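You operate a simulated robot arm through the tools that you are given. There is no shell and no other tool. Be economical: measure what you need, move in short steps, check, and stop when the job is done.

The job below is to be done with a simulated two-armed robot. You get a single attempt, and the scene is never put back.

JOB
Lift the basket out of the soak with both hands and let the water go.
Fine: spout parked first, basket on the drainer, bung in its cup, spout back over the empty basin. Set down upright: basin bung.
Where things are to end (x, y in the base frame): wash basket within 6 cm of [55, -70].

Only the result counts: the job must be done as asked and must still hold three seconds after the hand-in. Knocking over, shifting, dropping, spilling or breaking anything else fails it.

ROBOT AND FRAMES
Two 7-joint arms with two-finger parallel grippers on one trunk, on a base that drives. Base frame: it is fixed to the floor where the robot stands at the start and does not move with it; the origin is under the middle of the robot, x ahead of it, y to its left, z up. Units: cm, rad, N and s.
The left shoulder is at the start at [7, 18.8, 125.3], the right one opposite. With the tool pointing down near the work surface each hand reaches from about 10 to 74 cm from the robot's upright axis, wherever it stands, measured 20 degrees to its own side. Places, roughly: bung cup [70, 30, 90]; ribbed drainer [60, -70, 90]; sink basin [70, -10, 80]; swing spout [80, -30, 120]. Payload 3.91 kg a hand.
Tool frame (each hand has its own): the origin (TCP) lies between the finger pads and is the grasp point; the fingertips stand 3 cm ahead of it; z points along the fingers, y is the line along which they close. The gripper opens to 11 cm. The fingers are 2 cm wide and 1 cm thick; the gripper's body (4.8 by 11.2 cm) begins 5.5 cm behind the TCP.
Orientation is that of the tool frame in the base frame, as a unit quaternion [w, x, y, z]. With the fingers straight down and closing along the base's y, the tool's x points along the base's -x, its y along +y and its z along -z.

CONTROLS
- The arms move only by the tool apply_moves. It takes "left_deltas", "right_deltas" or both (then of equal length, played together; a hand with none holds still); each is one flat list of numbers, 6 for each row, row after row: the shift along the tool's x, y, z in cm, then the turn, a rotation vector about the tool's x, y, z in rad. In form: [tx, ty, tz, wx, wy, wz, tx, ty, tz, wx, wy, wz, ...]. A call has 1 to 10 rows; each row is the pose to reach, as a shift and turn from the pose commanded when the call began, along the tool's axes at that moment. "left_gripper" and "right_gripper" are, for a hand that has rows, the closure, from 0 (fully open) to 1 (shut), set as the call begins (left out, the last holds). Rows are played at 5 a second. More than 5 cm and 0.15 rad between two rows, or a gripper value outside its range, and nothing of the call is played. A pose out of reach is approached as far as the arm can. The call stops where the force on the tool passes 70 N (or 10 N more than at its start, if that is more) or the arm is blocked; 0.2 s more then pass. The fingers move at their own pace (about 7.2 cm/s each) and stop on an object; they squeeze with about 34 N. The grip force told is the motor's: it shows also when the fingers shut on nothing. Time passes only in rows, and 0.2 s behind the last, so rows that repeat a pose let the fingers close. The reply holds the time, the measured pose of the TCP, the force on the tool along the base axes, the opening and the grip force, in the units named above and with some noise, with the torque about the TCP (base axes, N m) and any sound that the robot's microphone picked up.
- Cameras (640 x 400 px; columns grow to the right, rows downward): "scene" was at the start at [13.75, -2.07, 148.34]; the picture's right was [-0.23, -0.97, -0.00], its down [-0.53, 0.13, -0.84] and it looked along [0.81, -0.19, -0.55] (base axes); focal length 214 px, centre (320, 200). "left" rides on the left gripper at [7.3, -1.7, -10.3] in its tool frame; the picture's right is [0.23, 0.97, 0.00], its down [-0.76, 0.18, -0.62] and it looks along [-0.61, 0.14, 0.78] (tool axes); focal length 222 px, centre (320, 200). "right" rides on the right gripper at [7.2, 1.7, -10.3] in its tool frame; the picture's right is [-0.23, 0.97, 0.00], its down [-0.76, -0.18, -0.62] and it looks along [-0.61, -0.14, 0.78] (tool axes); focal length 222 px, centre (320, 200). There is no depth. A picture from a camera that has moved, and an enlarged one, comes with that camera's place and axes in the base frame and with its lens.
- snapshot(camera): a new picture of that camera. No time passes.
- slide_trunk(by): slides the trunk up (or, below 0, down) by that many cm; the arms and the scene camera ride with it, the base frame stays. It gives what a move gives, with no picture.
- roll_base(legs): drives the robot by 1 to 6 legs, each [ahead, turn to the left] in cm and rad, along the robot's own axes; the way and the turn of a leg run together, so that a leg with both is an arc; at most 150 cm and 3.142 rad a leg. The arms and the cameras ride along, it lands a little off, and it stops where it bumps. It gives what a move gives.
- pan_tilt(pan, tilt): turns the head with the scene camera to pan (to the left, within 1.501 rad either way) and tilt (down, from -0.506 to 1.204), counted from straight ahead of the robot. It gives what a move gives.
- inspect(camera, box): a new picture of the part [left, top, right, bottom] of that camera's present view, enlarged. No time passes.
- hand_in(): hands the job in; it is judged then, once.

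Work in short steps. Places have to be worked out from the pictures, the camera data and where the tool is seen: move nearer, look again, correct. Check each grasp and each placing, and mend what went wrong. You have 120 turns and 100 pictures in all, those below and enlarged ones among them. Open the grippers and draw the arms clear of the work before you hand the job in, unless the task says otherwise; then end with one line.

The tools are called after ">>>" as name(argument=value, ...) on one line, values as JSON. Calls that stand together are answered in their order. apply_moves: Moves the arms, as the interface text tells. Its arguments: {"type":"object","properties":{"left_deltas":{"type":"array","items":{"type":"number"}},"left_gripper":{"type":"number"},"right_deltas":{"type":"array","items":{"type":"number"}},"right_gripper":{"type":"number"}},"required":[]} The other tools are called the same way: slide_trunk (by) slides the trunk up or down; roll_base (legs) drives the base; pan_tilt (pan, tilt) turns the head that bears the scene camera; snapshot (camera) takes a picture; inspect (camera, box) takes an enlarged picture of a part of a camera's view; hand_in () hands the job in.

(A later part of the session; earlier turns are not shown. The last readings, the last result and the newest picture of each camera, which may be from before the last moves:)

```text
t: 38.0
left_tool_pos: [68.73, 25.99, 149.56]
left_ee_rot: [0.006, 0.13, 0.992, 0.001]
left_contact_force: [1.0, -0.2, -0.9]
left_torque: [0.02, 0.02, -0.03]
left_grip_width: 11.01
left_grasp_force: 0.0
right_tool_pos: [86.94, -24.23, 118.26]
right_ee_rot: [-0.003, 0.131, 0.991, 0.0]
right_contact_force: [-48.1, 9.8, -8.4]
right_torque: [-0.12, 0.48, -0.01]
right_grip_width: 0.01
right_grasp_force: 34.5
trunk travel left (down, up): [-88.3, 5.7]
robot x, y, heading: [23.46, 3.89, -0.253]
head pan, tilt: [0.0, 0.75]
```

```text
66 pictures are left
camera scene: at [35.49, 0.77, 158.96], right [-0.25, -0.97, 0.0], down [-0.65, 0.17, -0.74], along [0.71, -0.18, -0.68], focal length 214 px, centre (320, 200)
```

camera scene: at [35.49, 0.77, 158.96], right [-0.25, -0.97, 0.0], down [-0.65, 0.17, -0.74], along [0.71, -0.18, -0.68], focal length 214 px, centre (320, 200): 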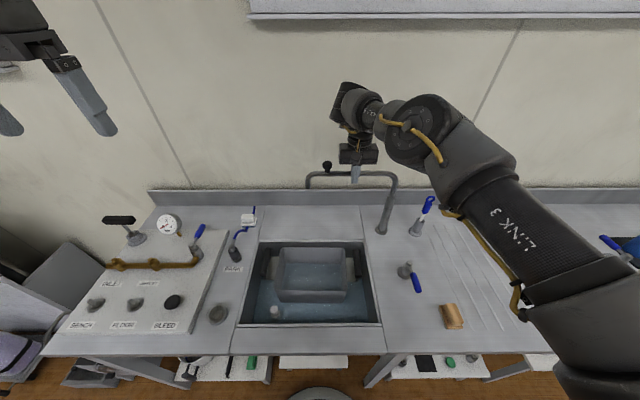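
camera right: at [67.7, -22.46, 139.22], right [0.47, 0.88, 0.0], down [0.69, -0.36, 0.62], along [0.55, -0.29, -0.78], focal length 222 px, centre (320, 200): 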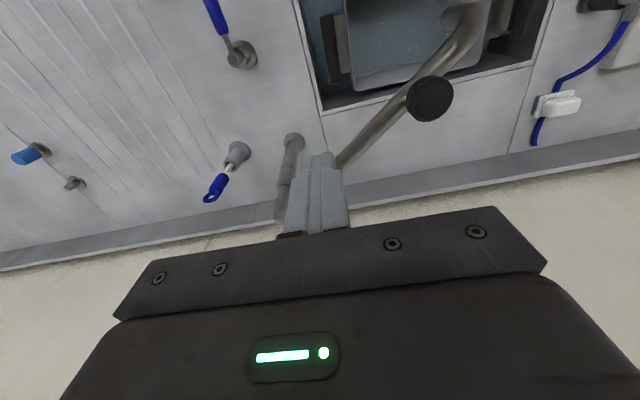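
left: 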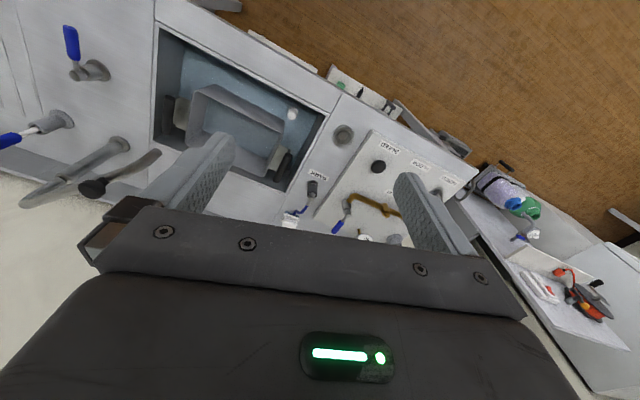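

The spout met its stop at the wall side with its tip about 7 cm behind the basin: parked. I draw the right hand back and up, then look at the basket handles.

>>> apply_moves(right_deltas=[3, 0, 0, 0, 0, 0, 6, 0, 0, 0, 0, 0, 9, 0, -2, 0, 0, 0, 10.5, 0, -6, 0, 0, 0, 12, 0, -10, 0, 0, 0, 15, 0, -12, 0, 0, 0, 18.5, 0, -12, 0, 0, 0, 22, 0, -12, 0, 0, 0], right_gripper=0)

>>> inspect(camera="scene", box=[200, 180, 440, 330])

>>> snapshot(camera="right")

>>> snapshot(camera="left")

```text
t: 39.8
left_tool_pos: [69.9, 25.88, 149.26]
left_ee_rot: [0.002, 0.129, 0.992, 0.0]
left_contact_force: [-0.3, -0.1, 0.7]
left_torque: [0.02, 0.0, 0.02]
left_grip_width: 10.99
left_grasp_force: 0.1
right_tool_pos: [69.17, -19.72, 129.92]
right_ee_rot: [0.001, 0.129, 0.992, -0.002]
right_contact_force: [-0.8, 0.3, 0.4]
right_torque: [-0.01, -0.01, -0.01]
right_grip_width: 11.0
right_grasp_force: 0.0
right hand out of reach, approached as far as the arm can: row 8
trunk travel left (down, up): [-88.3, 5.7]
robot x, y, heading: [23.72, 4.15, -0.257]
head pan, tilt: [0.0, 0.75]
```

```text
2.67 times, centred on (320, 255) of scene
camera zoom: at [36.73, 0.69, 158.88], right [-0.25, -0.97, 0.0], down [-0.66, 0.17, -0.73], along [0.71, -0.18, -0.68], focal length 572 px, centre (320, 53)
```

zoom: 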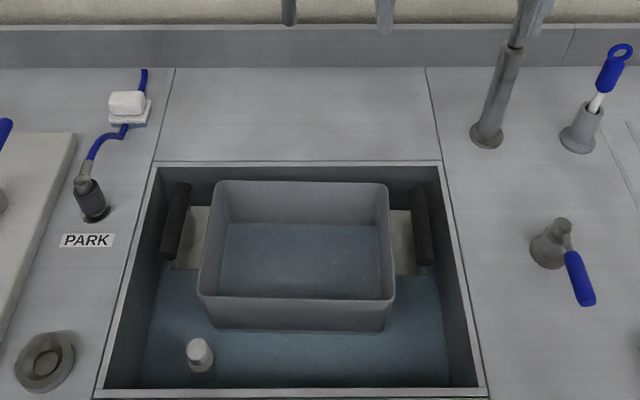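

```text
64 pictures are left
camera right: at [62.56, -15.99, 140.2], right [0.47, 0.88, 0.0], down [0.69, -0.37, 0.62], along [0.55, -0.29, -0.78], focal length 222 px, centre (320, 200)
```

right: 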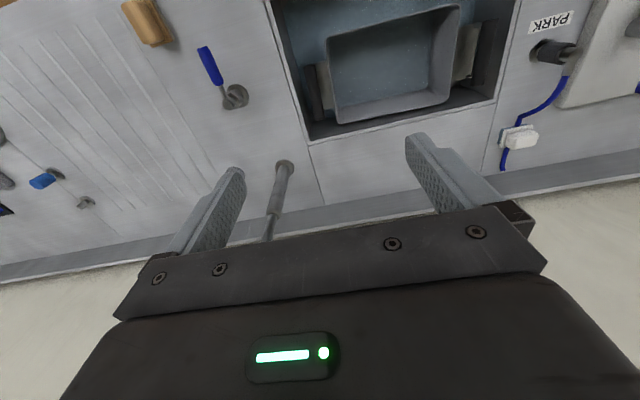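

```text
63 pictures are left
camera left: at [62.33, 26.22, 159.57], right [0.03, 1.0, 0.0], down [0.78, -0.02, 0.63], along [0.63, -0.02, -0.78], focal length 222 px, centre (320, 200)
```

left: 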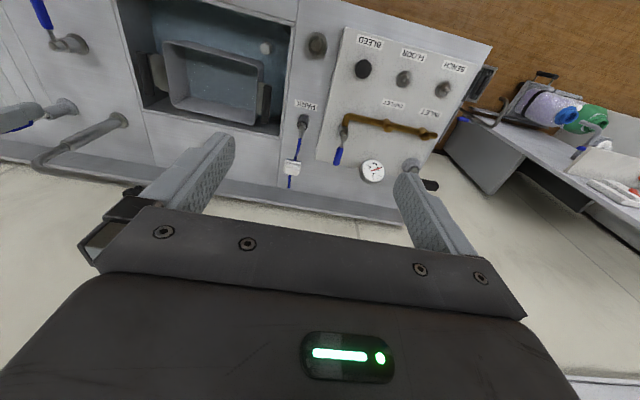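

The handles read as dark bars at about [71.4, -21.7, 92] (right) and [79.9, 9.3, 92] (left). I bring both hands above them, half closed, for a closer look.

>>> apply_moves(left_deltas=[-3.4, -3.3, 0, 0, 0, 0, -6.8, -6.6, 0, 0, 0, 0, -10.3, -10, 0, 0, 0, 0, -13.9, -13.5, 0, 0, 0, 0, -13.9, -13.5, 4.9, 0, 0, 0, -13.9, -13.5, 9.8, 0, 0, 0, -13.9, -13.5, 14.7, 0, 0, 0, -13.9, -13.5, 19.6, 0, 0, 0, -13.9, -13.5, 24.5, 0, 0, 0, -13.9, -13.5, 29.4, 0, 0, 0], right_deltas=[-1.3, -0.6, 0, 0, 0, 0, -2.6, -1.28, 0, 0, 0, 0, -2.6, -1.28, 0, 0, 0, 0, -2.6, -1.28, 0, 0, 0, 0, -2.6, -1.28, 2, 0, 0, 0, -2.6, -1.28, 4, 0, 0, 0, -2.6, -1.28, 6, 0, 0, 0, -2.6, -1.28, 8, 0, 0, 0, -2.6, -1.28, 10, 0, 0, 0, -2.6, -1.28, 10, 0, 0, 0], left_gripper=0.5, right_gripper=0.5)

>>> snapshot(camera="right")

>>> snapshot(camera="left")

```text
refused: row 4 steps farther than a row can; nothing moved
```

```text
62 pictures are left
camera right: at [62.56, -15.99, 140.2], right [0.47, 0.88, 0.0], down [0.69, -0.37, 0.62], along [0.55, -0.29, -0.78], focal length 222 px, centre (320, 200)
```

right: 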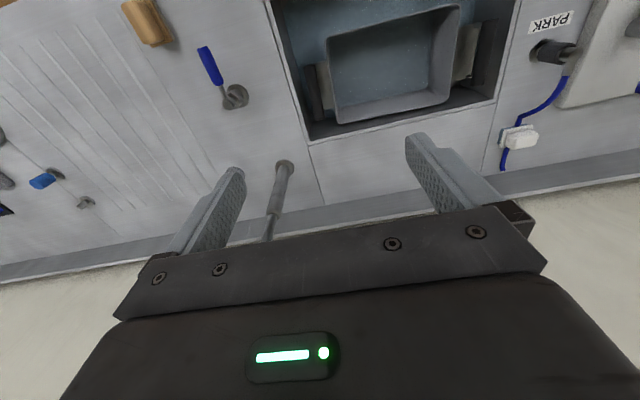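

```text
61 pictures are left
camera left: at [62.33, 26.22, 159.57], right [0.03, 1.0, 0.0], down [0.78, -0.02, 0.63], along [0.63, -0.02, -0.78], focal length 222 px, centre (320, 200)
```

left: 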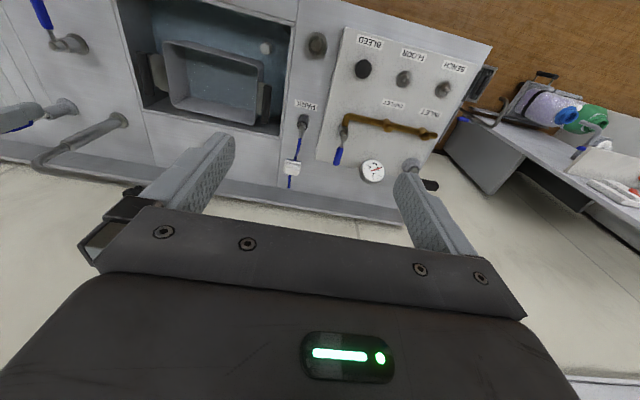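

One row was a hair too long; I resend with even steps.

>>> apply_moves(left_deltas=[-3.47, -3.37, 0, 0, 0, 0, -6.95, -6.75, 0, 0, 0, 0, -10.42, -10.12, 0, 0, 0, 0, -13.9, -13.5, 0, 0, 0, 0, -13.9, -13.5, 4.8, 0, 0, 0, -13.9, -13.5, 9.6, 0, 0, 0, -13.9, -13.5, 14.4, 0, 0, 0, -13.9, -13.5, 19.2, 0, 0, 0, -13.9, -13.5, 24, 0, 0, 0, -13.9, -13.5, 28.8, 0, 0, 0], right_deltas=[-1.3, -0.6, 0, 0, 0, 0, -2.6, -1.28, 0, 0, 0, 0, -2.6, -1.28, 0, 0, 0, 0, -2.6, -1.28, 0, 0, 0, 0, -2.6, -1.28, 2, 0, 0, 0, -2.6, -1.28, 4, 0, 0, 0, -2.6, -1.28, 6, 0, 0, 0, -2.6, -1.28, 8, 0, 0, 0, -2.6, -1.28, 10, 0, 0, 0, -2.6, -1.28, 10, 0, 0, 0], left_gripper=0.5, right_gripper=0.5)

>>> snapshot(camera="right")

>>> snapshot(camera="left")

```text
t: 42.0
left_tool_pos: [80.04, 9.28, 120.4]
left_ee_rot: [0.002, 0.129, 0.992, -0.001]
left_contact_force: [-0.3, -0.4, -0.3]
left_torque: [-0.01, 0.02, -0.02]
left_grip_width: 5.51
left_grasp_force: 0.2
right_tool_pos: [71.48, -21.59, 119.97]
right_ee_rot: [-0.001, 0.128, 0.992, -0.001]
right_contact_force: [-0.2, -0.3, -0.4]
right_torque: [0.0, 0.0, -0.01]
right_grip_width: 5.49
right_grasp_force: 0.0
trunk travel left (down, up): [-88.3, 5.7]
robot x, y, heading: [23.86, 3.71, -0.254]
head pan, tilt: [0.0, 0.75]
```

```text
60 pictures are left
camera right: at [64.91, -17.9, 130.15], right [0.47, 0.88, 0.0], down [0.69, -0.36, 0.62], along [0.55, -0.29, -0.78], focal length 222 px, centre (320, 200)
```

right: 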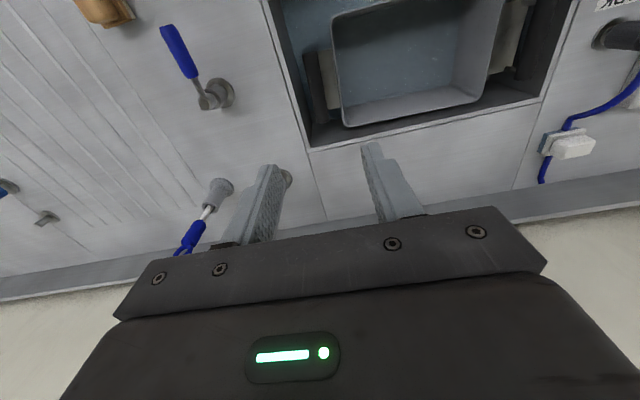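

```text
59 pictures are left
camera left: at [72.5, 9.64, 130.85], right [0.03, 1.0, 0.0], down [0.78, -0.02, 0.63], along [0.63, -0.02, -0.78], focal length 222 px, centre (320, 200)
```

left: 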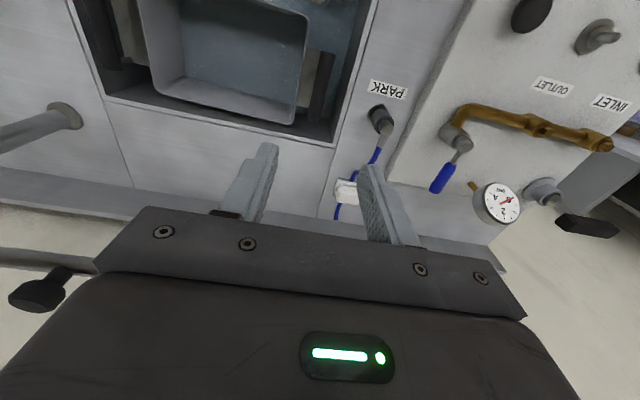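

Handles are visible at the picture tops; I enlarge them for measurement.

>>> inspect(camera="right", box=[260, 0, 420, 100])

>>> inspect(camera="left", box=[240, 20, 400, 120])

>>> inspect(camera="scene", box=[240, 220, 400, 320])

```text
4.00 times, centred on (340, 50) of right
camera zoom: at [64.91, -17.9, 130.15], right [0.47, 0.88, 0.0], down [0.69, -0.36, 0.62], along [0.55, -0.29, -0.78], focal length 888 px, centre (240, 800)
```

zoom: 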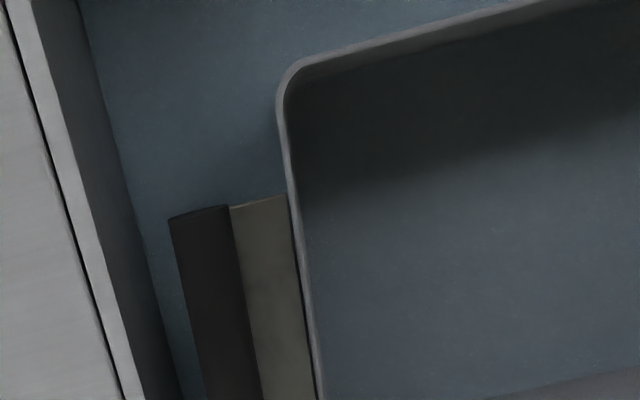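

```text
4.00 times, centred on (320, 70) of left
camera zoom: at [72.5, 9.64, 130.85], right [0.03, 1.0, 0.0], down [0.78, -0.02, 0.63], along [0.63, -0.02, -0.78], focal length 888 px, centre (320, 720)
```

zoom: 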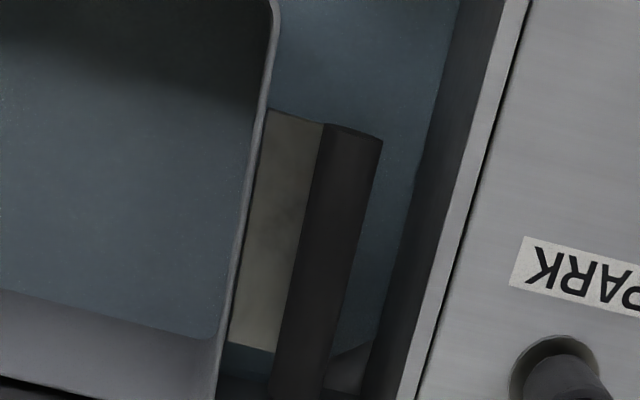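

```text
4.00 times, centred on (320, 270) of scene
camera zoom: at [36.84, 0.71, 158.88], right [-0.25, -0.97, 0.0], down [-0.66, 0.17, -0.73], along [0.71, -0.18, -0.68], focal length 858 px, centre (320, -80)
```

zoom: 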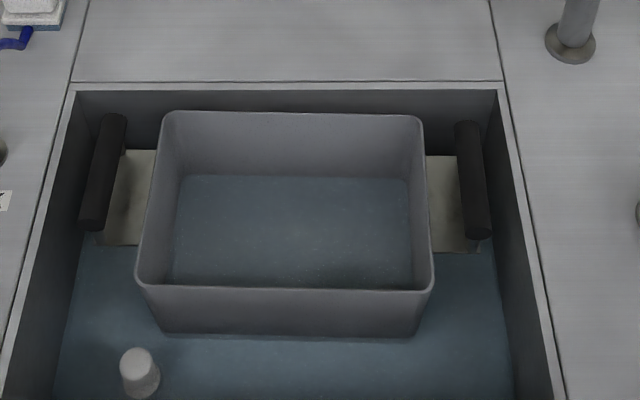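

Handles measured: right centre [72.3, -22.0, 90.5], left [81.2, 9.3, 90.5], bars 2.3 cm thick. I lower both hands, opened to 4.6 cm, to just above them and check.

>>> apply_moves(left_deltas=[-1.16, 0.3, 4.5, 0, 0, 0, -1.16, 0.3, 9, 0, 0, 0, -1.16, 0.3, 13.5, 0, 0, 0, -1.16, 0.3, 18, 0, 0, 0, -1.16, 0.3, 22.4, 0, 0, 0], right_deltas=[-0.89, -0.23, 4.5, 0, 0, 0, -0.89, -0.23, 9, 0, 0, 0, -0.89, -0.23, 13.5, 0, 0, 0, -0.89, -0.23, 18, 0, 0, 0, -0.89, -0.23, 22, 0, 0, 0], left_gripper=0.58, right_gripper=0.58)

>>> inspect(camera="scene", box=[240, 220, 400, 320])

>>> inspect(camera="right", box=[220, 60, 460, 210])

>>> inspect(camera="left", box=[200, 60, 440, 210])

```text
t: 43.2
left_tool_pos: [81.38, 9.13, 97.93]
left_ee_rot: [0.002, 0.129, 0.992, 0.002]
left_contact_force: [0.8, 0.2, -0.1]
left_torque: [0.02, 0.02, 0.02]
left_grip_width: 4.63
left_grasp_force: 0.0
right_tool_pos: [72.48, -21.98, 97.97]
right_ee_rot: [0.0, 0.129, 0.992, -0.001]
right_contact_force: [0.0, 0.2, 0.2]
right_torque: [0.02, 0.03, 0.02]
right_grip_width: 4.64
right_grasp_force: 0.1
trunk travel left (down, up): [-88.3, 5.7]
robot x, y, heading: [23.96, 4.01, -0.251]
head pan, tilt: [0.0, 0.75]
```

```text
4.00 times, centred on (320, 270) of scene
camera zoom: at [36.94, 0.66, 158.87], right [-0.25, -0.97, 0.0], down [-0.66, 0.17, -0.73], along [0.71, -0.18, -0.68], focal length 858 px, centre (320, -80)
```

zoom: 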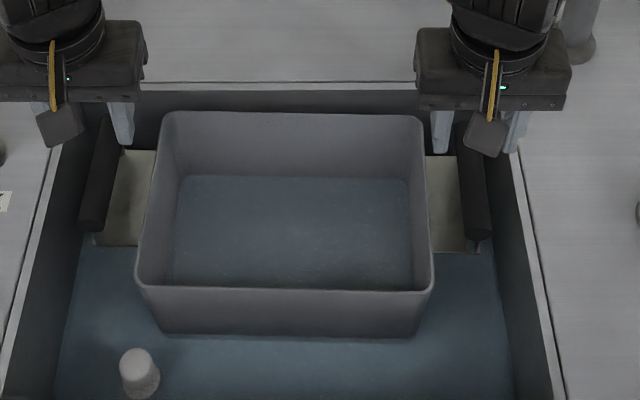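

```text
2.67 times, centred on (340, 135) of right
camera zoom: at [65.91, -18.43, 108.1], right [0.47, 0.88, 0.0], down [0.69, -0.36, 0.62], along [0.55, -0.29, -0.78], focal length 592 px, centre (267, 373)
```

zoom: 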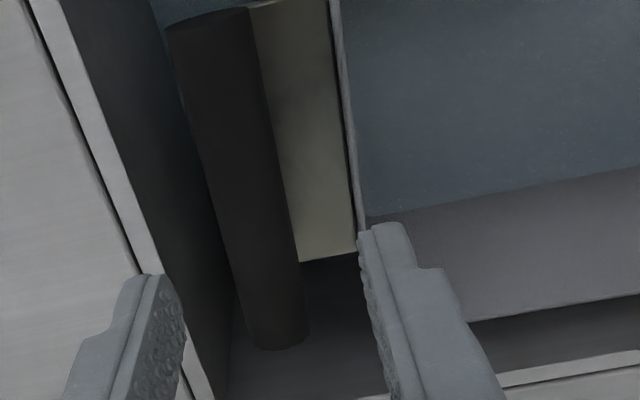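

```text
2.67 times, centred on (320, 135) of left
camera zoom: at [73.88, 9.45, 108.29], right [0.03, 1.0, 0.0], down [0.78, -0.02, 0.63], along [0.63, -0.02, -0.78], focal length 592 px, centre (320, 373)
```

zoom: 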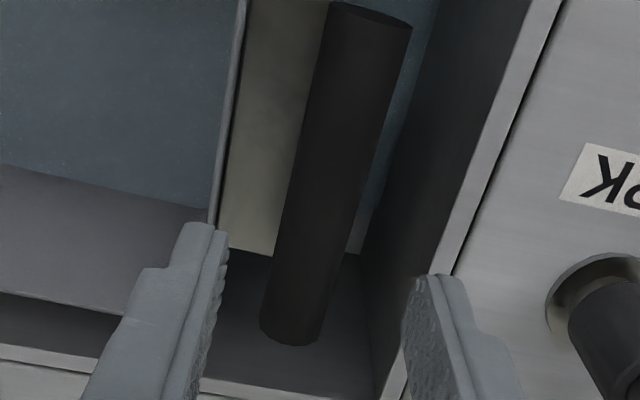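

Both hands are centred over the bars. I go down the last 6.8 cm and close both grippers.

>>> apply_moves(left_deltas=[0, 0, 2.5, 0, 0, 0, 0, 0, 5, 0, 0, 0, 0, 0, 6.8, 0, 0, 0], right_deltas=[0, 0, 2.5, 0, 0, 0, 0, 0, 5, 0, 0, 0, 0, 0, 6.8, 0, 0, 0])

>>> apply_moves(left_deltas=[0, 0, 0, 0, 0, 0, 0, 0, 0, 0, 0, 0, 0, 0, 0, 0, 0, 0], right_deltas=[0, 0, 0, 0, 0, 0, 0, 0, 0, 0, 0, 0, 0, 0, 0, 0, 0, 0], left_gripper=1, right_gripper=1)

>>> snapshot(camera="scene")

```text
t: 44.0
left_tool_pos: [81.26, 9.22, 91.34]
left_ee_rot: [0.004, 0.129, 0.992, 0.0]
left_contact_force: [-0.6, 0.9, 0.7]
left_torque: [0.01, 0.01, 0.02]
left_grip_width: 4.61
left_grasp_force: 0.2
right_tool_pos: [72.12, -21.89, 91.2]
right_ee_rot: [0.001, 0.129, 0.992, -0.001]
right_contact_force: [-0.4, 0.3, 0.5]
right_torque: [-0.01, 0.02, 0.05]
right_grip_width: 4.59
right_grasp_force: 0.1
trunk travel left (down, up): [-88.3, 5.7]
robot x, y, heading: [23.52, 4.23, -0.255]
head pan, tilt: [0.0, 0.75]
```

```text
t: 44.8
left_tool_pos: [81.26, 9.43, 91.25]
left_ee_rot: [0.004, 0.129, 0.992, 0.002]
left_contact_force: [7.8, 28.8, 4.6]
left_torque: [0.48, -0.29, -0.53]
left_grip_width: 2.36
left_grasp_force: 33.9
right_tool_pos: [72.3, -22.28, 91.19]
right_ee_rot: [0.0, 0.13, 0.991, -0.005]
right_contact_force: [-5.6, -29.1, 3.6]
right_torque: [-0.54, 0.09, -0.45]
right_grip_width: 2.36
right_grasp_force: 34.6
trunk travel left (down, up): [-88.3, 5.7]
robot x, y, heading: [23.5, 4.27, -0.257]
head pan, tilt: [0.0, 0.75]
```

```text
52 pictures are left
camera scene: at [36.64, 0.71, 158.89], right [-0.25, -0.97, 0.0], down [-0.66, 0.17, -0.73], along [0.71, -0.18, -0.68], focal length 214 px, centre (320, 200)
```

scene: 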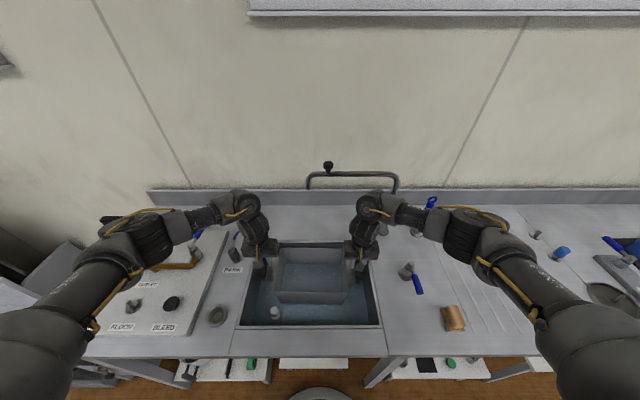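

Both handles are held (2.36 cm). I relieve the side strain by easing the hands slightly outward, then lift slowly and level by 8 cm.

>>> apply_moves(left_deltas=[0, 0.25, 0, 0, 0, 0, 0, 0.25, -0.8, 0, 0, 0, 0, 0.25, -1.6, 0, 0, 0, 0, 0.25, -2.4, 0, 0, 0, 0, 0.25, -3.2, 0, 0, 0, 0, 0.25, -4, 0, 0, 0, 0, 0.25, -5, 0, 0, 0, 0, 0.25, -6, 0, 0, 0, 0, 0.25, -7, 0, 0, 0, 0, 0.25, -8, 0, 0, 0], right_deltas=[0, -0.25, 0, 0, 0, 0, 0, -0.25, -0.8, 0, 0, 0, 0, -0.25, -1.6, 0, 0, 0, 0, -0.25, -2.4, 0, 0, 0, 0, -0.25, -3.2, 0, 0, 0, 0, -0.25, -4, 0, 0, 0, 0, -0.25, -5, 0, 0, 0, 0, -0.25, -6, 0, 0, 0, 0, -0.25, -7, 0, 0, 0, 0, -0.25, -8, 0, 0, 0])

>>> snapshot(camera="scene")

```text
t: 47.0
left_tool_pos: [81.3, 9.51, 99.35]
left_ee_rot: [0.004, 0.13, 0.991, 0.001]
left_contact_force: [0.7, -0.7, -0.2]
left_torque: [0.0, 0.03, 0.01]
left_grip_width: 0.0
left_grasp_force: 34.1
right_tool_pos: [72.17, -22.22, 99.1]
right_ee_rot: [0.002, 0.128, 0.992, -0.001]
right_contact_force: [0.4, 1.0, 0.2]
right_torque: [0.02, 0.02, 0.01]
right_grip_width: 0.0
right_grasp_force: 34.2
trunk travel left (down, up): [-88.3, 5.7]
robot x, y, heading: [23.73, 4.22, -0.253]
head pan, tilt: [0.0, 0.75]
```

```text
51 pictures are left
camera scene: at [36.66, 0.72, 158.88], right [-0.25, -0.97, 0.0], down [-0.66, 0.17, -0.73], along [0.71, -0.18, -0.68], focal length 214 px, centre (320, 200)
```

scene: 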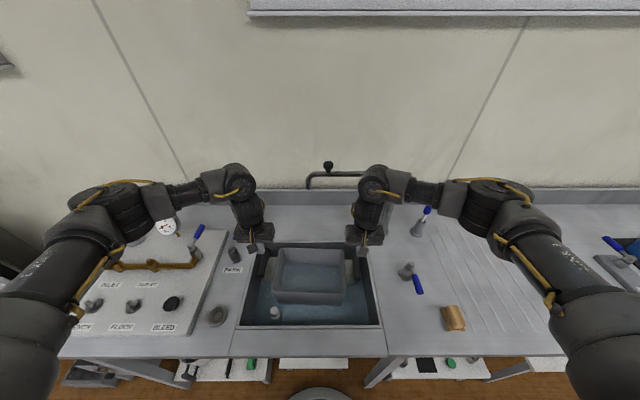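

Both grips slipped off the bars on the way up; the basket looks to be still in place. I look closely before regripping deeper.

>>> inspect(camera="scene", box=[240, 220, 400, 320])

>>> snapshot(camera="right")

>>> snapshot(camera="left")

```text
4.00 times, centred on (320, 270) of scene
camera zoom: at [36.66, 0.72, 158.88], right [-0.25, -0.97, 0.0], down [-0.66, 0.17, -0.73], along [0.71, -0.18, -0.68], focal length 858 px, centre (320, -80)
```

zoom: 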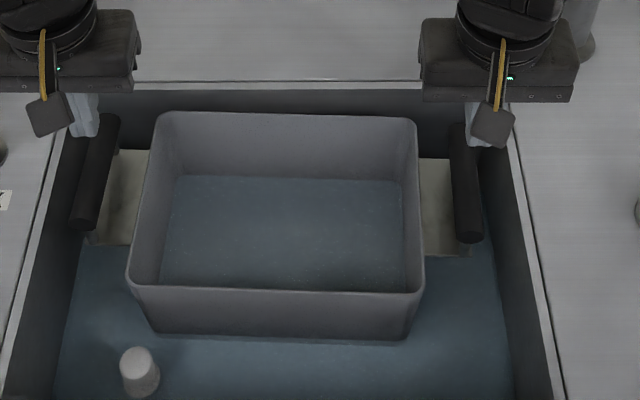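

```text
49 pictures are left
camera right: at [65.52, -18.61, 109.45], right [0.47, 0.88, 0.0], down [0.69, -0.36, 0.62], along [0.55, -0.29, -0.78], focal length 222 px, centre (320, 200)
```

right: 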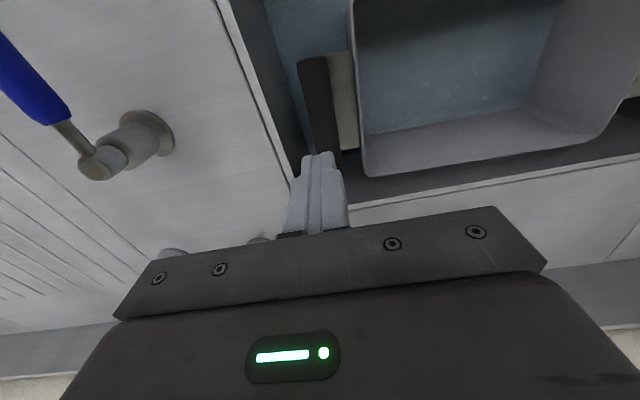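

```text
48 pictures are left
camera left: at [73.73, 9.85, 109.65], right [0.03, 1.0, 0.0], down [0.78, -0.02, 0.63], along [0.63, -0.02, -0.78], focal length 222 px, centre (320, 200)
```

left: 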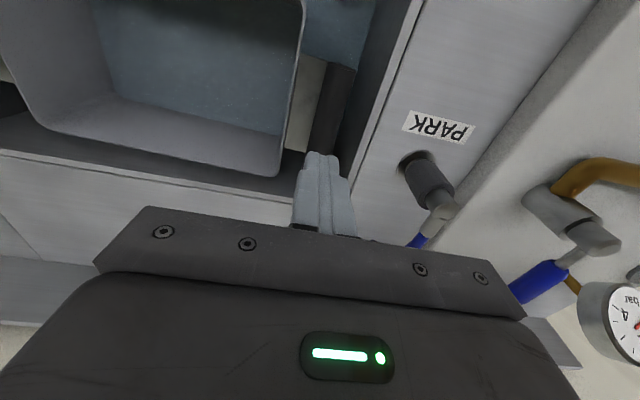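

The basket moved only about 0.8 cm to the left and sits level. I reopen, shift accordingly, and go deeper (TCP z≈89.9), leaving the tips just above the wing plates.

>>> apply_moves(left_deltas=[0, 0.6, 0, 0, 0, 0, 0, 0.6, 0, 0, 0, 0, 0.05, 0.6, 3, 0, 0, 0, 0.05, 0.6, 5, 0, 0, 0], right_deltas=[0, 0.92, 0, 0, 0, 0, 0, 0.92, 0, 0, 0, 0, 0.04, 0.92, 3, 0, 0, 0, 0.04, 0.92, 5, 0, 0, 0], left_gripper=0.636, right_gripper=0.636)

>>> inspect(camera="right", box=[220, 60, 460, 210])

>>> inspect(camera="left", box=[200, 60, 440, 210])

```text
t: 48.0
left_tool_pos: [81.59, 10.13, 94.3]
left_ee_rot: [0.003, 0.129, 0.992, 0.0]
left_contact_force: [0.8, 0.1, 0.4]
left_torque: [0.0, -0.02, -0.05]
left_grip_width: 4.03
left_grasp_force: 0.1
right_tool_pos: [72.36, -21.43, 94.17]
right_ee_rot: [0.001, 0.128, 0.992, -0.001]
right_contact_force: [0.2, -0.9, -0.3]
right_torque: [-0.01, 0.01, -0.05]
right_grip_width: 3.98
right_grasp_force: 0.1
trunk travel left (down, up): [-88.3, 5.7]
robot x, y, heading: [23.82, 4.49, -0.256]
head pan, tilt: [0.0, 0.75]
```

```text
2.67 times, centred on (340, 135) of right
camera zoom: at [65.83, -17.73, 104.43], right [0.47, 0.88, 0.0], down [0.69, -0.36, 0.62], along [0.55, -0.29, -0.78], focal length 592 px, centre (267, 373)
```

zoom: 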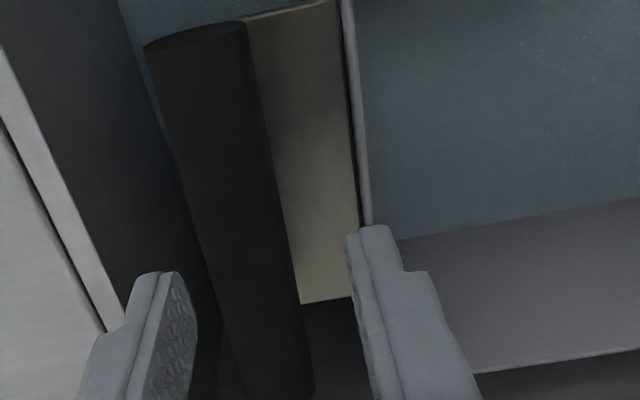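

```text
2.67 times, centred on (320, 135) of left
camera zoom: at [74.0, 10.5, 104.67], right [0.03, 1.0, 0.0], down [0.78, -0.02, 0.63], along [0.63, -0.02, -0.78], focal length 592 px, centre (320, 373)
```

zoom: 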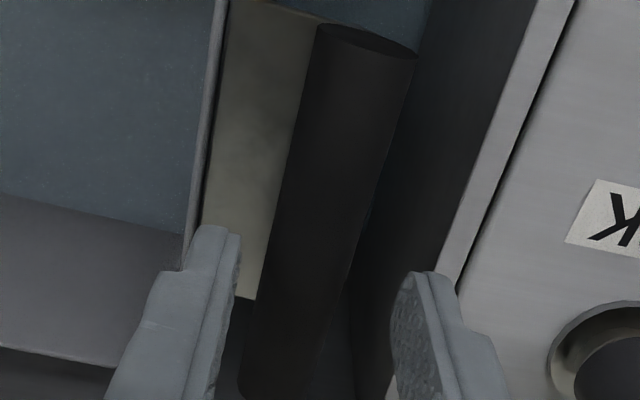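

The left is centred; the right needs 0.5 cm towards its own side. I correct, go down and close.

>>> apply_moves(left_deltas=[0, 0, 0, 0, 0, 0, 0, 0, 2.2, 0, 0, 0, 0, 0, 4.4, 0, 0, 0], right_deltas=[0, -0.5, 0, 0, 0, 0, 0, -0.5, 2.2, 0, 0, 0, 0, -0.5, 4.4, 0, 0, 0])

>>> apply_moves(left_deltas=[0, 0, 0, 0, 0, 0, 0, 0, 0, 0, 0, 0, 0, 0, 0, 0, 0, 0], right_deltas=[0, 0, 0, 0, 0, 0, 0, 0, 0, 0, 0, 0, 0, 0, 0, 0, 0, 0], left_gripper=1, right_gripper=1)

>>> apply_moves(left_deltas=[0, 0, -0.2, 0, 0, 0, 0, 0, -0.4, 0, 0, 0, 0, 0, -0.6, 0, 0, 0], right_deltas=[0, 0, -0.2, 0, 0, 0, 0, 0, -0.4, 0, 0, 0, 0, 0, -0.6, 0, 0, 0])

```text
t: 48.8
left_tool_pos: [81.49, 10.14, 89.94]
left_ee_rot: [0.003, 0.129, 0.992, 0.0]
left_contact_force: [-0.1, -0.9, 0.9]
left_torque: [-0.01, -0.02, 0.02]
left_grip_width: 4.01
left_grasp_force: 0.1
right_tool_pos: [72.26, -21.89, 89.85]
right_ee_rot: [0.0, 0.129, 0.992, -0.001]
right_contact_force: [-0.2, 0.9, -0.7]
right_torque: [0.01, 0.04, -0.01]
right_grip_width: 4.02
right_grasp_force: 0.2
trunk travel left (down, up): [-88.3, 5.7]
robot x, y, heading: [23.55, 4.28, -0.254]
head pan, tilt: [0.0, 0.75]
```

```text
t: 49.6
left_tool_pos: [81.45, 9.95, 89.86]
left_ee_rot: [0.004, 0.131, 0.991, 0.0]
left_contact_force: [-4.6, -1.2, 2.2]
left_torque: [-0.16, -0.15, -0.7]
left_grip_width: 2.39
left_grasp_force: 33.6
right_tool_pos: [72.19, -21.9, 89.9]
right_ee_rot: [0.001, 0.13, 0.992, -0.001]
right_contact_force: [3.2, 0.6, -0.3]
right_torque: [-0.1, 0.0, -0.67]
right_grip_width: 2.38
right_grasp_force: 34.5
trunk travel left (down, up): [-88.3, 5.7]
robot x, y, heading: [23.89, 3.99, -0.255]
head pan, tilt: [0.0, 0.75]
```

```text
t: 50.4
left_tool_pos: [81.44, 10.13, 90.58]
left_ee_rot: [0.002, 0.13, 0.992, 0.0]
left_contact_force: [-5.8, -2.0, -2.6]
left_torque: [0.16, 0.18, -0.8]
left_grip_width: 2.39
left_grasp_force: 33.7
right_tool_pos: [72.35, -21.84, 90.39]
right_ee_rot: [0.001, 0.128, 0.992, -0.001]
right_contact_force: [5.7, 1.5, -1.4]
right_torque: [0.04, -0.19, -0.91]
right_grip_width: 2.4
right_grasp_force: 34.1
trunk travel left (down, up): [-88.3, 5.7]
robot x, y, heading: [23.68, 4.09, -0.253]
head pan, tilt: [0.0, 0.75]
```

The grips sit well, with low side forces. I continue the lift slowly and watch the load.

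>>> apply_moves(left_deltas=[0, 0, -0.4, 0, 0, 0, 0, 0, -0.8, 0, 0, 0, 0, 0, -1.2, 0, 0, 0, 0, 0, -1.6, 0, 0, 0, 0, 0, -2, 0, 0, 0], right_deltas=[0, 0, -0.4, 0, 0, 0, 0, 0, -0.8, 0, 0, 0, 0, 0, -1.2, 0, 0, 0, 0, 0, -1.6, 0, 0, 0, 0, 0, -2, 0, 0, 0])

>>> inspect(camera="scene", box=[240, 220, 400, 320])

```text
t: 51.6
left_tool_pos: [81.5, 10.02, 92.49]
left_ee_rot: [0.002, 0.13, 0.992, 0.0]
left_contact_force: [-6.0, -4.3, -2.4]
left_torque: [0.01, 0.03, -0.74]
left_grip_width: 2.4
left_grasp_force: 33.7
right_tool_pos: [72.19, -21.84, 92.35]
right_ee_rot: [-0.001, 0.129, 0.992, -0.001]
right_contact_force: [6.0, 3.3, -1.8]
right_torque: [-0.01, -0.06, -0.81]
right_grip_width: 2.4
right_grasp_force: 34.5
trunk travel left (down, up): [-88.3, 5.7]
robot x, y, heading: [23.51, 3.57, -0.252]
head pan, tilt: [0.0, 0.75]
```

```text
4.00 times, centred on (320, 270) of scene
camera zoom: at [36.76, 0.7, 158.87], right [-0.25, -0.97, 0.0], down [-0.66, 0.17, -0.73], along [0.71, -0.18, -0.68], focal length 858 px, centre (320, -80)
```

zoom: 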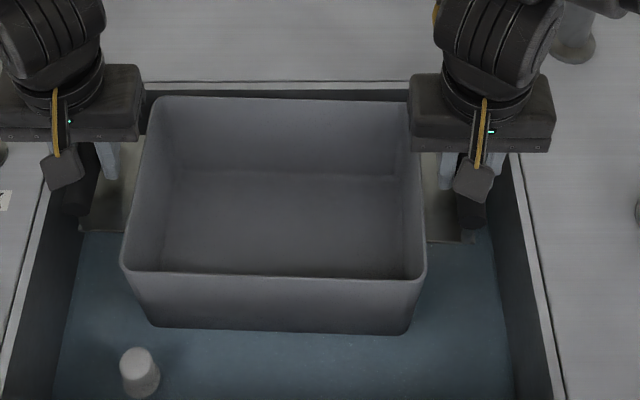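

The basket is light and coming up empty and level. I lift it on to about z 118, then raise the trunk the rest.

>>> apply_moves(left_deltas=[0, 0, -1.5, 0, 0, 0, 0, 0, -4, 0, 0, 0, 0, 0, -6.5, 0, 0, 0, 0, 0, -9, 0, 0, 0, 0, 0, -11.5, 0, 0, 0, 0, 0, -14, 0, 0, 0, 0, 0, -16.5, 0, 0, 0, 0, 0, -19, 0, 0, 0, 0, 0, -21.5, 0, 0, 0, 0, 0, -24, 0, 0, 0], right_deltas=[0, 0, -1.5, 0, 0, 0, 0, 0, -4, 0, 0, 0, 0, 0, -6.5, 0, 0, 0, 0, 0, -9, 0, 0, 0, 0, 0, -11.5, 0, 0, 0, 0, 0, -14, 0, 0, 0, 0, 0, -16.5, 0, 0, 0, 0, 0, -19, 0, 0, 0, 0, 0, -21.5, 0, 0, 0, 0, 0, -24, 0, 0, 0])

>>> slide_trunk(by=5.5)

>>> snapshot(camera="scene")

```text
t: 53.8
left_tool_pos: [81.13, 10.13, 116.68]
left_ee_rot: [0.003, 0.13, 0.992, 0.0]
left_contact_force: [-4.5, -4.1, -2.2]
left_torque: [-0.04, -0.14, -0.45]
left_grip_width: 2.38
left_grasp_force: 33.9
right_tool_pos: [72.05, -21.79, 116.41]
right_ee_rot: [0.001, 0.128, 0.992, -0.001]
right_contact_force: [4.9, 4.8, -1.0]
right_torque: [0.15, 0.11, -0.48]
right_grip_width: 2.37
right_grasp_force: 34.0
trunk travel left (down, up): [-88.3, 5.7]
robot x, y, heading: [23.59, 3.86, -0.259]
head pan, tilt: [0.0, 0.75]
```

```text
t: 54.7
left_tool_pos: [81.49, 10.12, 121.9]
left_ee_rot: [0.002, 0.129, 0.992, 0.0]
left_contact_force: [-5.3, -3.5, -2.2]
left_torque: [-0.03, 0.04, -0.72]
left_grip_width: 2.37
left_grasp_force: 34.0
right_tool_pos: [72.26, -21.89, 121.81]
right_ee_rot: [0.0, 0.129, 0.992, 0.0]
right_contact_force: [6.3, 2.5, -2.7]
right_torque: [-0.04, 0.0, -0.74]
right_grip_width: 2.39
right_grasp_force: 34.1
trunk travel left (down, up): [-93.8, 0.2]
robot x, y, heading: [23.64, 4.1, -0.254]
head pan, tilt: [0.0, 0.75]
```

```text
44 pictures are left
camera scene: at [36.88, 0.68, 164.36], right [-0.25, -0.97, 0.0], down [-0.66, 0.17, -0.73], along [0.71, -0.18, -0.68], focal length 214 px, centre (320, 200)
```

scene: 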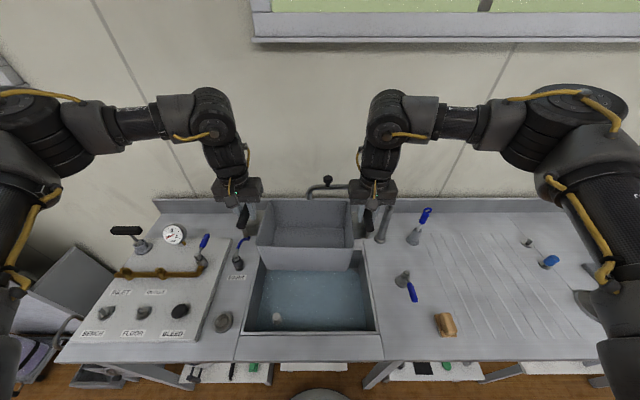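

Basket is up at z≈122, held firmly. I back off 30 cm and turn right, then check that the way is free.

>>> roll_base(legs=[[-30, 0], [0, -1.2185]])

>>> snapshot(camera="scene")

```text
t: 59.8
left_tool_pos: [20.6, -40.23, 121.97]
left_ee_rot: [0.002, 0.671, 0.741, -0.002]
left_contact_force: [-1.2, 3.7, -1.7]
left_torque: [0.02, -0.02, -0.71]
left_grip_width: 2.39
left_grasp_force: 34.1
right_tool_pos: [-12.53, -42.89, 121.85]
right_ee_rot: [-0.001, 0.671, 0.742, -0.002]
right_contact_force: [1.4, -4.2, -1.9]
right_torque: [0.02, -0.02, -0.69]
right_grip_width: 2.37
right_grasp_force: 34.3
trunk travel left (down, up): [-93.8, 0.2]
robot x, y, heading: [-5.61, 11.7, -1.467]
head pan, tilt: [0.0, 0.75]
```

```text
43 pictures are left
camera scene: at [-3.79, -1.65, 164.37], right [-0.99, -0.1, 0.0], down [-0.07, 0.68, -0.73], along [0.08, -0.73, -0.68], focal length 214 px, centre (320, 200)
```

scene: 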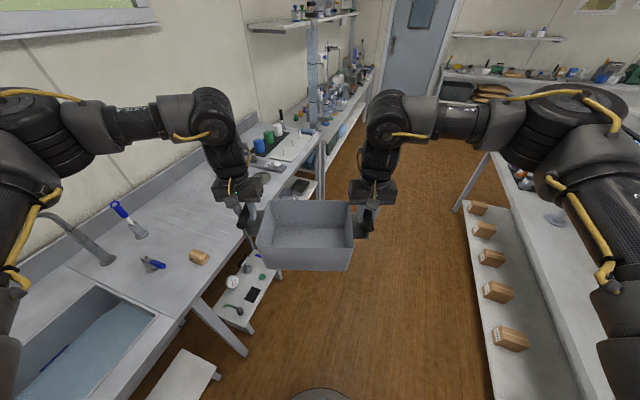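

The aisle is clear, but a post stands near the counter's far end, so I choose to set the basket down from a slightly turned stance (heading -0.6), which needs a shorter drive. I drive there with the basket held high.

>>> roll_base(legs=[[0, 0.147], [56, 0], [0, 0.72]])

>>> snapshot(camera="scene")

```text
t: 65.6
left_tool_pos: [64.79, -55.92, 122.08]
left_ee_rot: [0.003, 0.295, 0.955, 0.0]
left_contact_force: [-3.1, 2.3, -3.0]
left_torque: [0.0, 0.01, -0.67]
left_grip_width: 2.4
left_grasp_force: 34.4
right_tool_pos: [45.68, -83.09, 121.88]
right_ee_rot: [0.001, 0.293, 0.956, -0.001]
right_contact_force: [3.4, -3.9, -2.7]
right_torque: [-0.04, 0.03, -0.67]
right_grip_width: 2.37
right_grasp_force: 33.7
trunk travel left (down, up): [-93.8, 0.2]
robot x, y, heading: [8.66, -42.13, -0.595]
head pan, tilt: [0.0, 0.75]
```

```text
42 pictures are left
camera scene: at [19.64, -50.03, 164.37], right [-0.56, -0.83, 0.0], down [-0.57, 0.38, -0.73], along [0.61, -0.41, -0.68], focal length 214 px, centre (320, 200)
```

scene: 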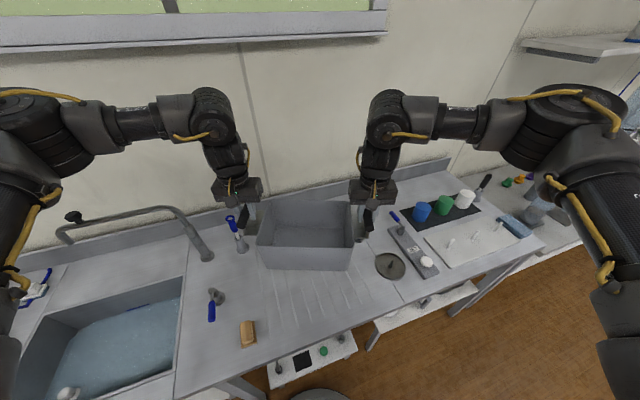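

The basket hangs over [55.2, -69.5], right at the target, with nothing under it. I lower it to z≈104.

>>> apply_moves(left_deltas=[0, 0, 2.5, 0, 0, 0, 0, 0, 5, 0, 0, 0, 0, 0, 7.5, 0, 0, 0, 0, 0, 10, 0, 0, 0, 0, 0, 12.5, 0, 0, 0, 0, 0, 15, 0, 0, 0, 0, 0, 17, 0, 0, 0], right_deltas=[0, 0, 2.5, 0, 0, 0, 0, 0, 5, 0, 0, 0, 0, 0, 7.5, 0, 0, 0, 0, 0, 10, 0, 0, 0, 0, 0, 12.5, 0, 0, 0, 0, 0, 15, 0, 0, 0, 0, 0, 17, 0, 0, 0])

>>> snapshot(camera="scene")

```text
t: 67.2
left_tool_pos: [65.03, -55.92, 105.07]
left_ee_rot: [0.001, 0.295, 0.956, 0.0]
left_contact_force: [-6.2, -2.2, -1.4]
left_torque: [0.03, 0.08, -0.67]
left_grip_width: 2.37
left_grasp_force: 33.8
right_tool_pos: [45.89, -82.96, 104.86]
right_ee_rot: [0.001, 0.294, 0.956, -0.001]
right_contact_force: [6.1, 1.6, -1.9]
right_torque: [0.0, -0.07, -0.64]
right_grip_width: 2.37
right_grasp_force: 34.0
trunk travel left (down, up): [-93.8, 0.2]
robot x, y, heading: [8.58, -42.2, -0.592]
head pan, tilt: [0.0, 0.75]
```

```text
41 pictures are left
camera scene: at [19.8, -49.97, 164.37], right [-0.56, -0.83, 0.0], down [-0.57, 0.38, -0.73], along [0.61, -0.41, -0.68], focal length 214 px, centre (320, 200)
```

scene: 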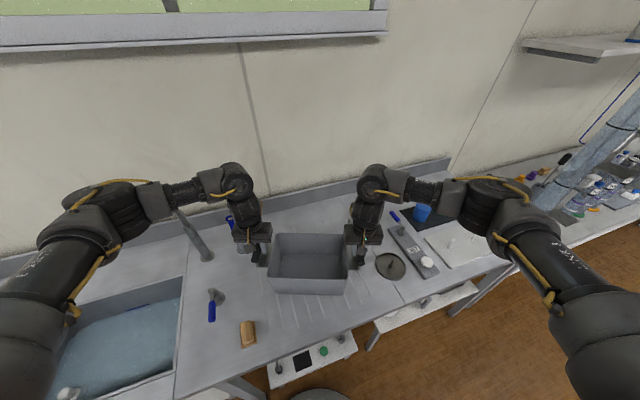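

Still clear. I lower slowly towards contact.

>>> apply_moves(left_deltas=[0, 0, 0.6, 0, 0, 0, 0, 0, 1.2, 0, 0, 0, 0, 0, 1.8, 0, 0, 0, 0, 0, 2.4, 0, 0, 0, 0, 0, 3, 0, 0, 0, 0, 0, 3.6, 0, 0, 0], right_deltas=[0, 0, 0.6, 0, 0, 0, 0, 0, 1.2, 0, 0, 0, 0, 0, 1.8, 0, 0, 0, 0, 0, 2.4, 0, 0, 0, 0, 0, 3, 0, 0, 0, 0, 0, 3.6, 0, 0, 0])

>>> apply_moves(left_deltas=[0, 0, 0.4, 0, 0, 0, 0, 0, 0.8, 0, 0, 0], right_deltas=[0, 0, 0.4, 0, 0, 0, 0, 0, 0.8, 0, 0, 0])

>>> apply_moves(left_deltas=[0, 0, 0.3, 0, 0, 0, 0, 0, 0.6, 0, 0, 0], right_deltas=[0, 0, 0.3, 0, 0, 0, 0, 0, 0.6, 0, 0, 0])

>>> inspect(camera="scene", box=[210, 180, 450, 330])

```text
t: 68.4
left_tool_pos: [64.62, -55.88, 103.22]
left_ee_rot: [0.011, 0.296, 0.955, -0.003]
left_contact_force: [-3.3, 10.0, 32.3]
left_torque: [0.44, 1.17, -0.56]
left_grip_width: 2.37
left_grasp_force: 33.6
right_tool_pos: [45.38, -82.85, 103.25]
right_ee_rot: [0.008, 0.295, 0.955, 0.0]
right_contact_force: [-8.6, -3.0, 32.4]
right_torque: [1.19, 1.12, -0.23]
right_grip_width: 2.37
right_grasp_force: 33.2
trunk travel left (down, up): [-93.8, 0.2]
robot x, y, heading: [8.56, -42.76, -0.593]
head pan, tilt: [0.0, 0.75]
stopped in row 5 (right hand): the force on the tool passed its limit at 78 N (the readings are from after the stop); the commanded pose is now the measured one
```

```text
t: 68.9
left_tool_pos: [64.76, -55.82, 103.22]
left_ee_rot: [0.016, 0.295, 0.955, -0.006]
left_contact_force: [-2.1, 10.9, 40.0]
left_torque: [0.63, 1.81, -0.5]
left_grip_width: 2.33
left_grasp_force: 34.2
right_tool_pos: [45.71, -83.06, 103.2]
right_ee_rot: [0.015, 0.295, 0.955, -0.002]
right_contact_force: [-8.9, -5.3, 41.6]
right_torque: [1.63, 1.6, -0.2]
right_grip_width: 2.35
right_grasp_force: 34.3
trunk travel left (down, up): [-93.8, 0.2]
robot x, y, heading: [8.91, -42.52, -0.593]
head pan, tilt: [0.0, 0.75]
stopped in row 2 (right hand): the force on the tool passed its limit at 73 N (the readings are from after the stop); the commanded pose is now the measured one
```

```text
t: 69.5
left_tool_pos: [65.13, -56.12, 103.22]
left_ee_rot: [0.019, 0.296, 0.955, -0.007]
left_contact_force: [0.0, 9.7, 42.2]
left_torque: [0.57, 1.87, -0.44]
left_grip_width: 2.37
left_grasp_force: 33.5
right_tool_pos: [46.03, -83.11, 103.09]
right_ee_rot: [0.019, 0.295, 0.955, -0.001]
right_contact_force: [-8.9, -3.7, 40.6]
right_torque: [1.3, 1.56, -0.09]
right_grip_width: 2.36
right_grasp_force: 34.1
trunk travel left (down, up): [-93.8, 0.2]
robot x, y, heading: [8.49, -42.17, -0.594]
head pan, tilt: [0.0, 0.75]
stopped in row 2 (left hand): the force on the tool passed its limit at 73 N (the readings are from after the stop); the commanded pose is now the measured one
```

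```text
2.67 times, centred on (330, 255) of scene
camera zoom: at [18.39, -49.17, 164.47], right [-0.56, -0.83, 0.0], down [-0.56, 0.38, -0.74], along [0.61, -0.41, -0.68], focal length 572 px, centre (293, 53)
```

zoom: 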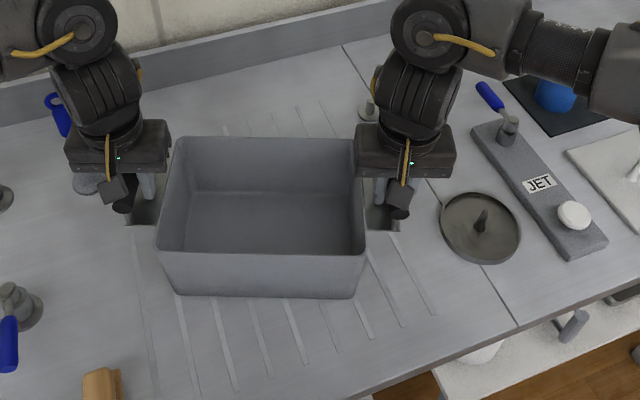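

The basket stands on the drainer (contact at z 103.2, equal load on both sides). I relieve the pressing force before opening.

>>> apply_moves(left_deltas=[0, 0, -0.3, 0, 0, 0, 0, 0, -0.5, 0, 0, 0], right_deltas=[0, 0, -0.3, 0, 0, 0, 0, 0, -0.5, 0, 0, 0])

>>> inspect(camera="left", box=[160, 60, 480, 260])

```text
t: 70.1
left_tool_pos: [65.15, -56.15, 103.23]
left_ee_rot: [0.017, 0.295, 0.955, -0.007]
left_contact_force: [-7.0, 9.7, 22.9]
left_torque: [-1.24, -0.39, -0.16]
left_grip_width: 2.35
left_grasp_force: 34.1
right_tool_pos: [46.01, -83.16, 103.2]
right_ee_rot: [0.016, 0.296, 0.955, -0.001]
right_contact_force: [-6.9, -2.1, 21.0]
right_torque: [0.0, -1.13, -0.91]
right_grip_width: 2.36
right_grasp_force: 33.7
trunk travel left (down, up): [-93.8, 0.2]
robot x, y, heading: [8.42, -42.36, -0.592]
head pan, tilt: [0.0, 0.75]
```

```text
2.00 times, centred on (320, 160) of left
camera zoom: at [57.89, -53.08, 113.33], right [0.36, 0.93, -0.01], down [0.71, -0.27, 0.65], along [0.6, -0.24, -0.76], focal length 444 px, centre (320, 280)
```

zoom: 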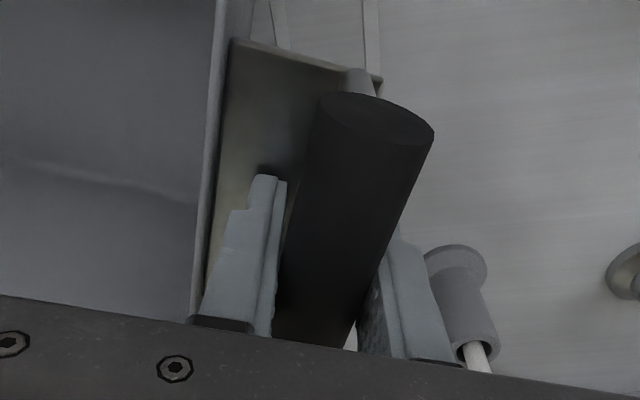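

The left finger's outer side looks close to the utensil cup in perspective, but it lies about 8 cm further back. I relieve a bit more, open only to 4 cm, and raise both hands straight up.

>>> apply_moves(left_deltas=[0, 0, -0.3, 0, 0, 0, 0, 0, -0.4, 0, 0, 0], right_deltas=[0, 0, -0.3, 0, 0, 0, 0, 0, -0.4, 0, 0, 0])

>>> apply_moves(left_deltas=[0, 0, 0, 0, 0, 0, 0, 0, 0, 0, 0, 0, 0, 0, 0, 0, 0, 0], right_deltas=[0, 0, 0, 0, 0, 0, 0, 0, 0, 0, 0, 0, 0, 0, 0, 0, 0, 0], left_gripper=0.636, right_gripper=0.636)

>>> inspect(camera="scene", box=[210, 180, 450, 330])

```text
t: 70.7
left_tool_pos: [65.65, -56.34, 103.31]
left_ee_rot: [0.013, 0.295, 0.955, -0.007]
left_contact_force: [-5.7, 3.5, 6.6]
left_torque: [-0.58, 0.08, -0.24]
left_grip_width: 2.35
left_grasp_force: 33.6
right_tool_pos: [46.55, -83.43, 103.31]
right_ee_rot: [0.012, 0.295, 0.955, 0.0]
right_contact_force: [2.2, -0.8, 1.3]
right_torque: [0.31, -0.39, -0.77]
right_grip_width: 2.31
right_grasp_force: 34.5
trunk travel left (down, up): [-93.8, 0.2]
robot x, y, heading: [8.42, -42.25, -0.594]
head pan, tilt: [0.0, 0.75]
```

```text
t: 71.5
left_tool_pos: [65.83, -56.39, 103.38]
left_ee_rot: [0.013, 0.294, 0.956, -0.006]
left_contact_force: [0.4, 0.1, 0.6]
left_torque: [-0.01, 0.02, 0.01]
left_grip_width: 4.01
left_grasp_force: 0.1
right_tool_pos: [46.6, -83.51, 103.23]
right_ee_rot: [0.012, 0.295, 0.955, -0.001]
right_contact_force: [0.8, -0.5, 0.7]
right_torque: [0.02, -0.02, -0.02]
right_grip_width: 4.0
right_grasp_force: 0.0
trunk travel left (down, up): [-93.8, 0.2]
robot x, y, heading: [8.52, -42.69, -0.594]
head pan, tilt: [0.0, 0.75]
```

```text
2.67 times, centred on (330, 255) of scene
camera zoom: at [19.68, -49.92, 164.37], right [-0.56, -0.83, 0.0], down [-0.57, 0.38, -0.73], along [0.61, -0.41, -0.68], focal length 572 px, centre (293, 53)
```

zoom: 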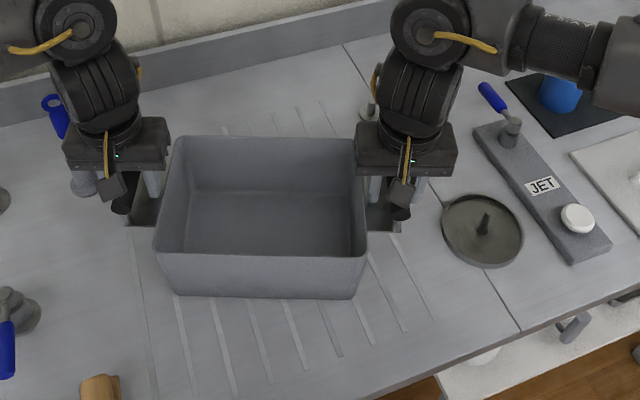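

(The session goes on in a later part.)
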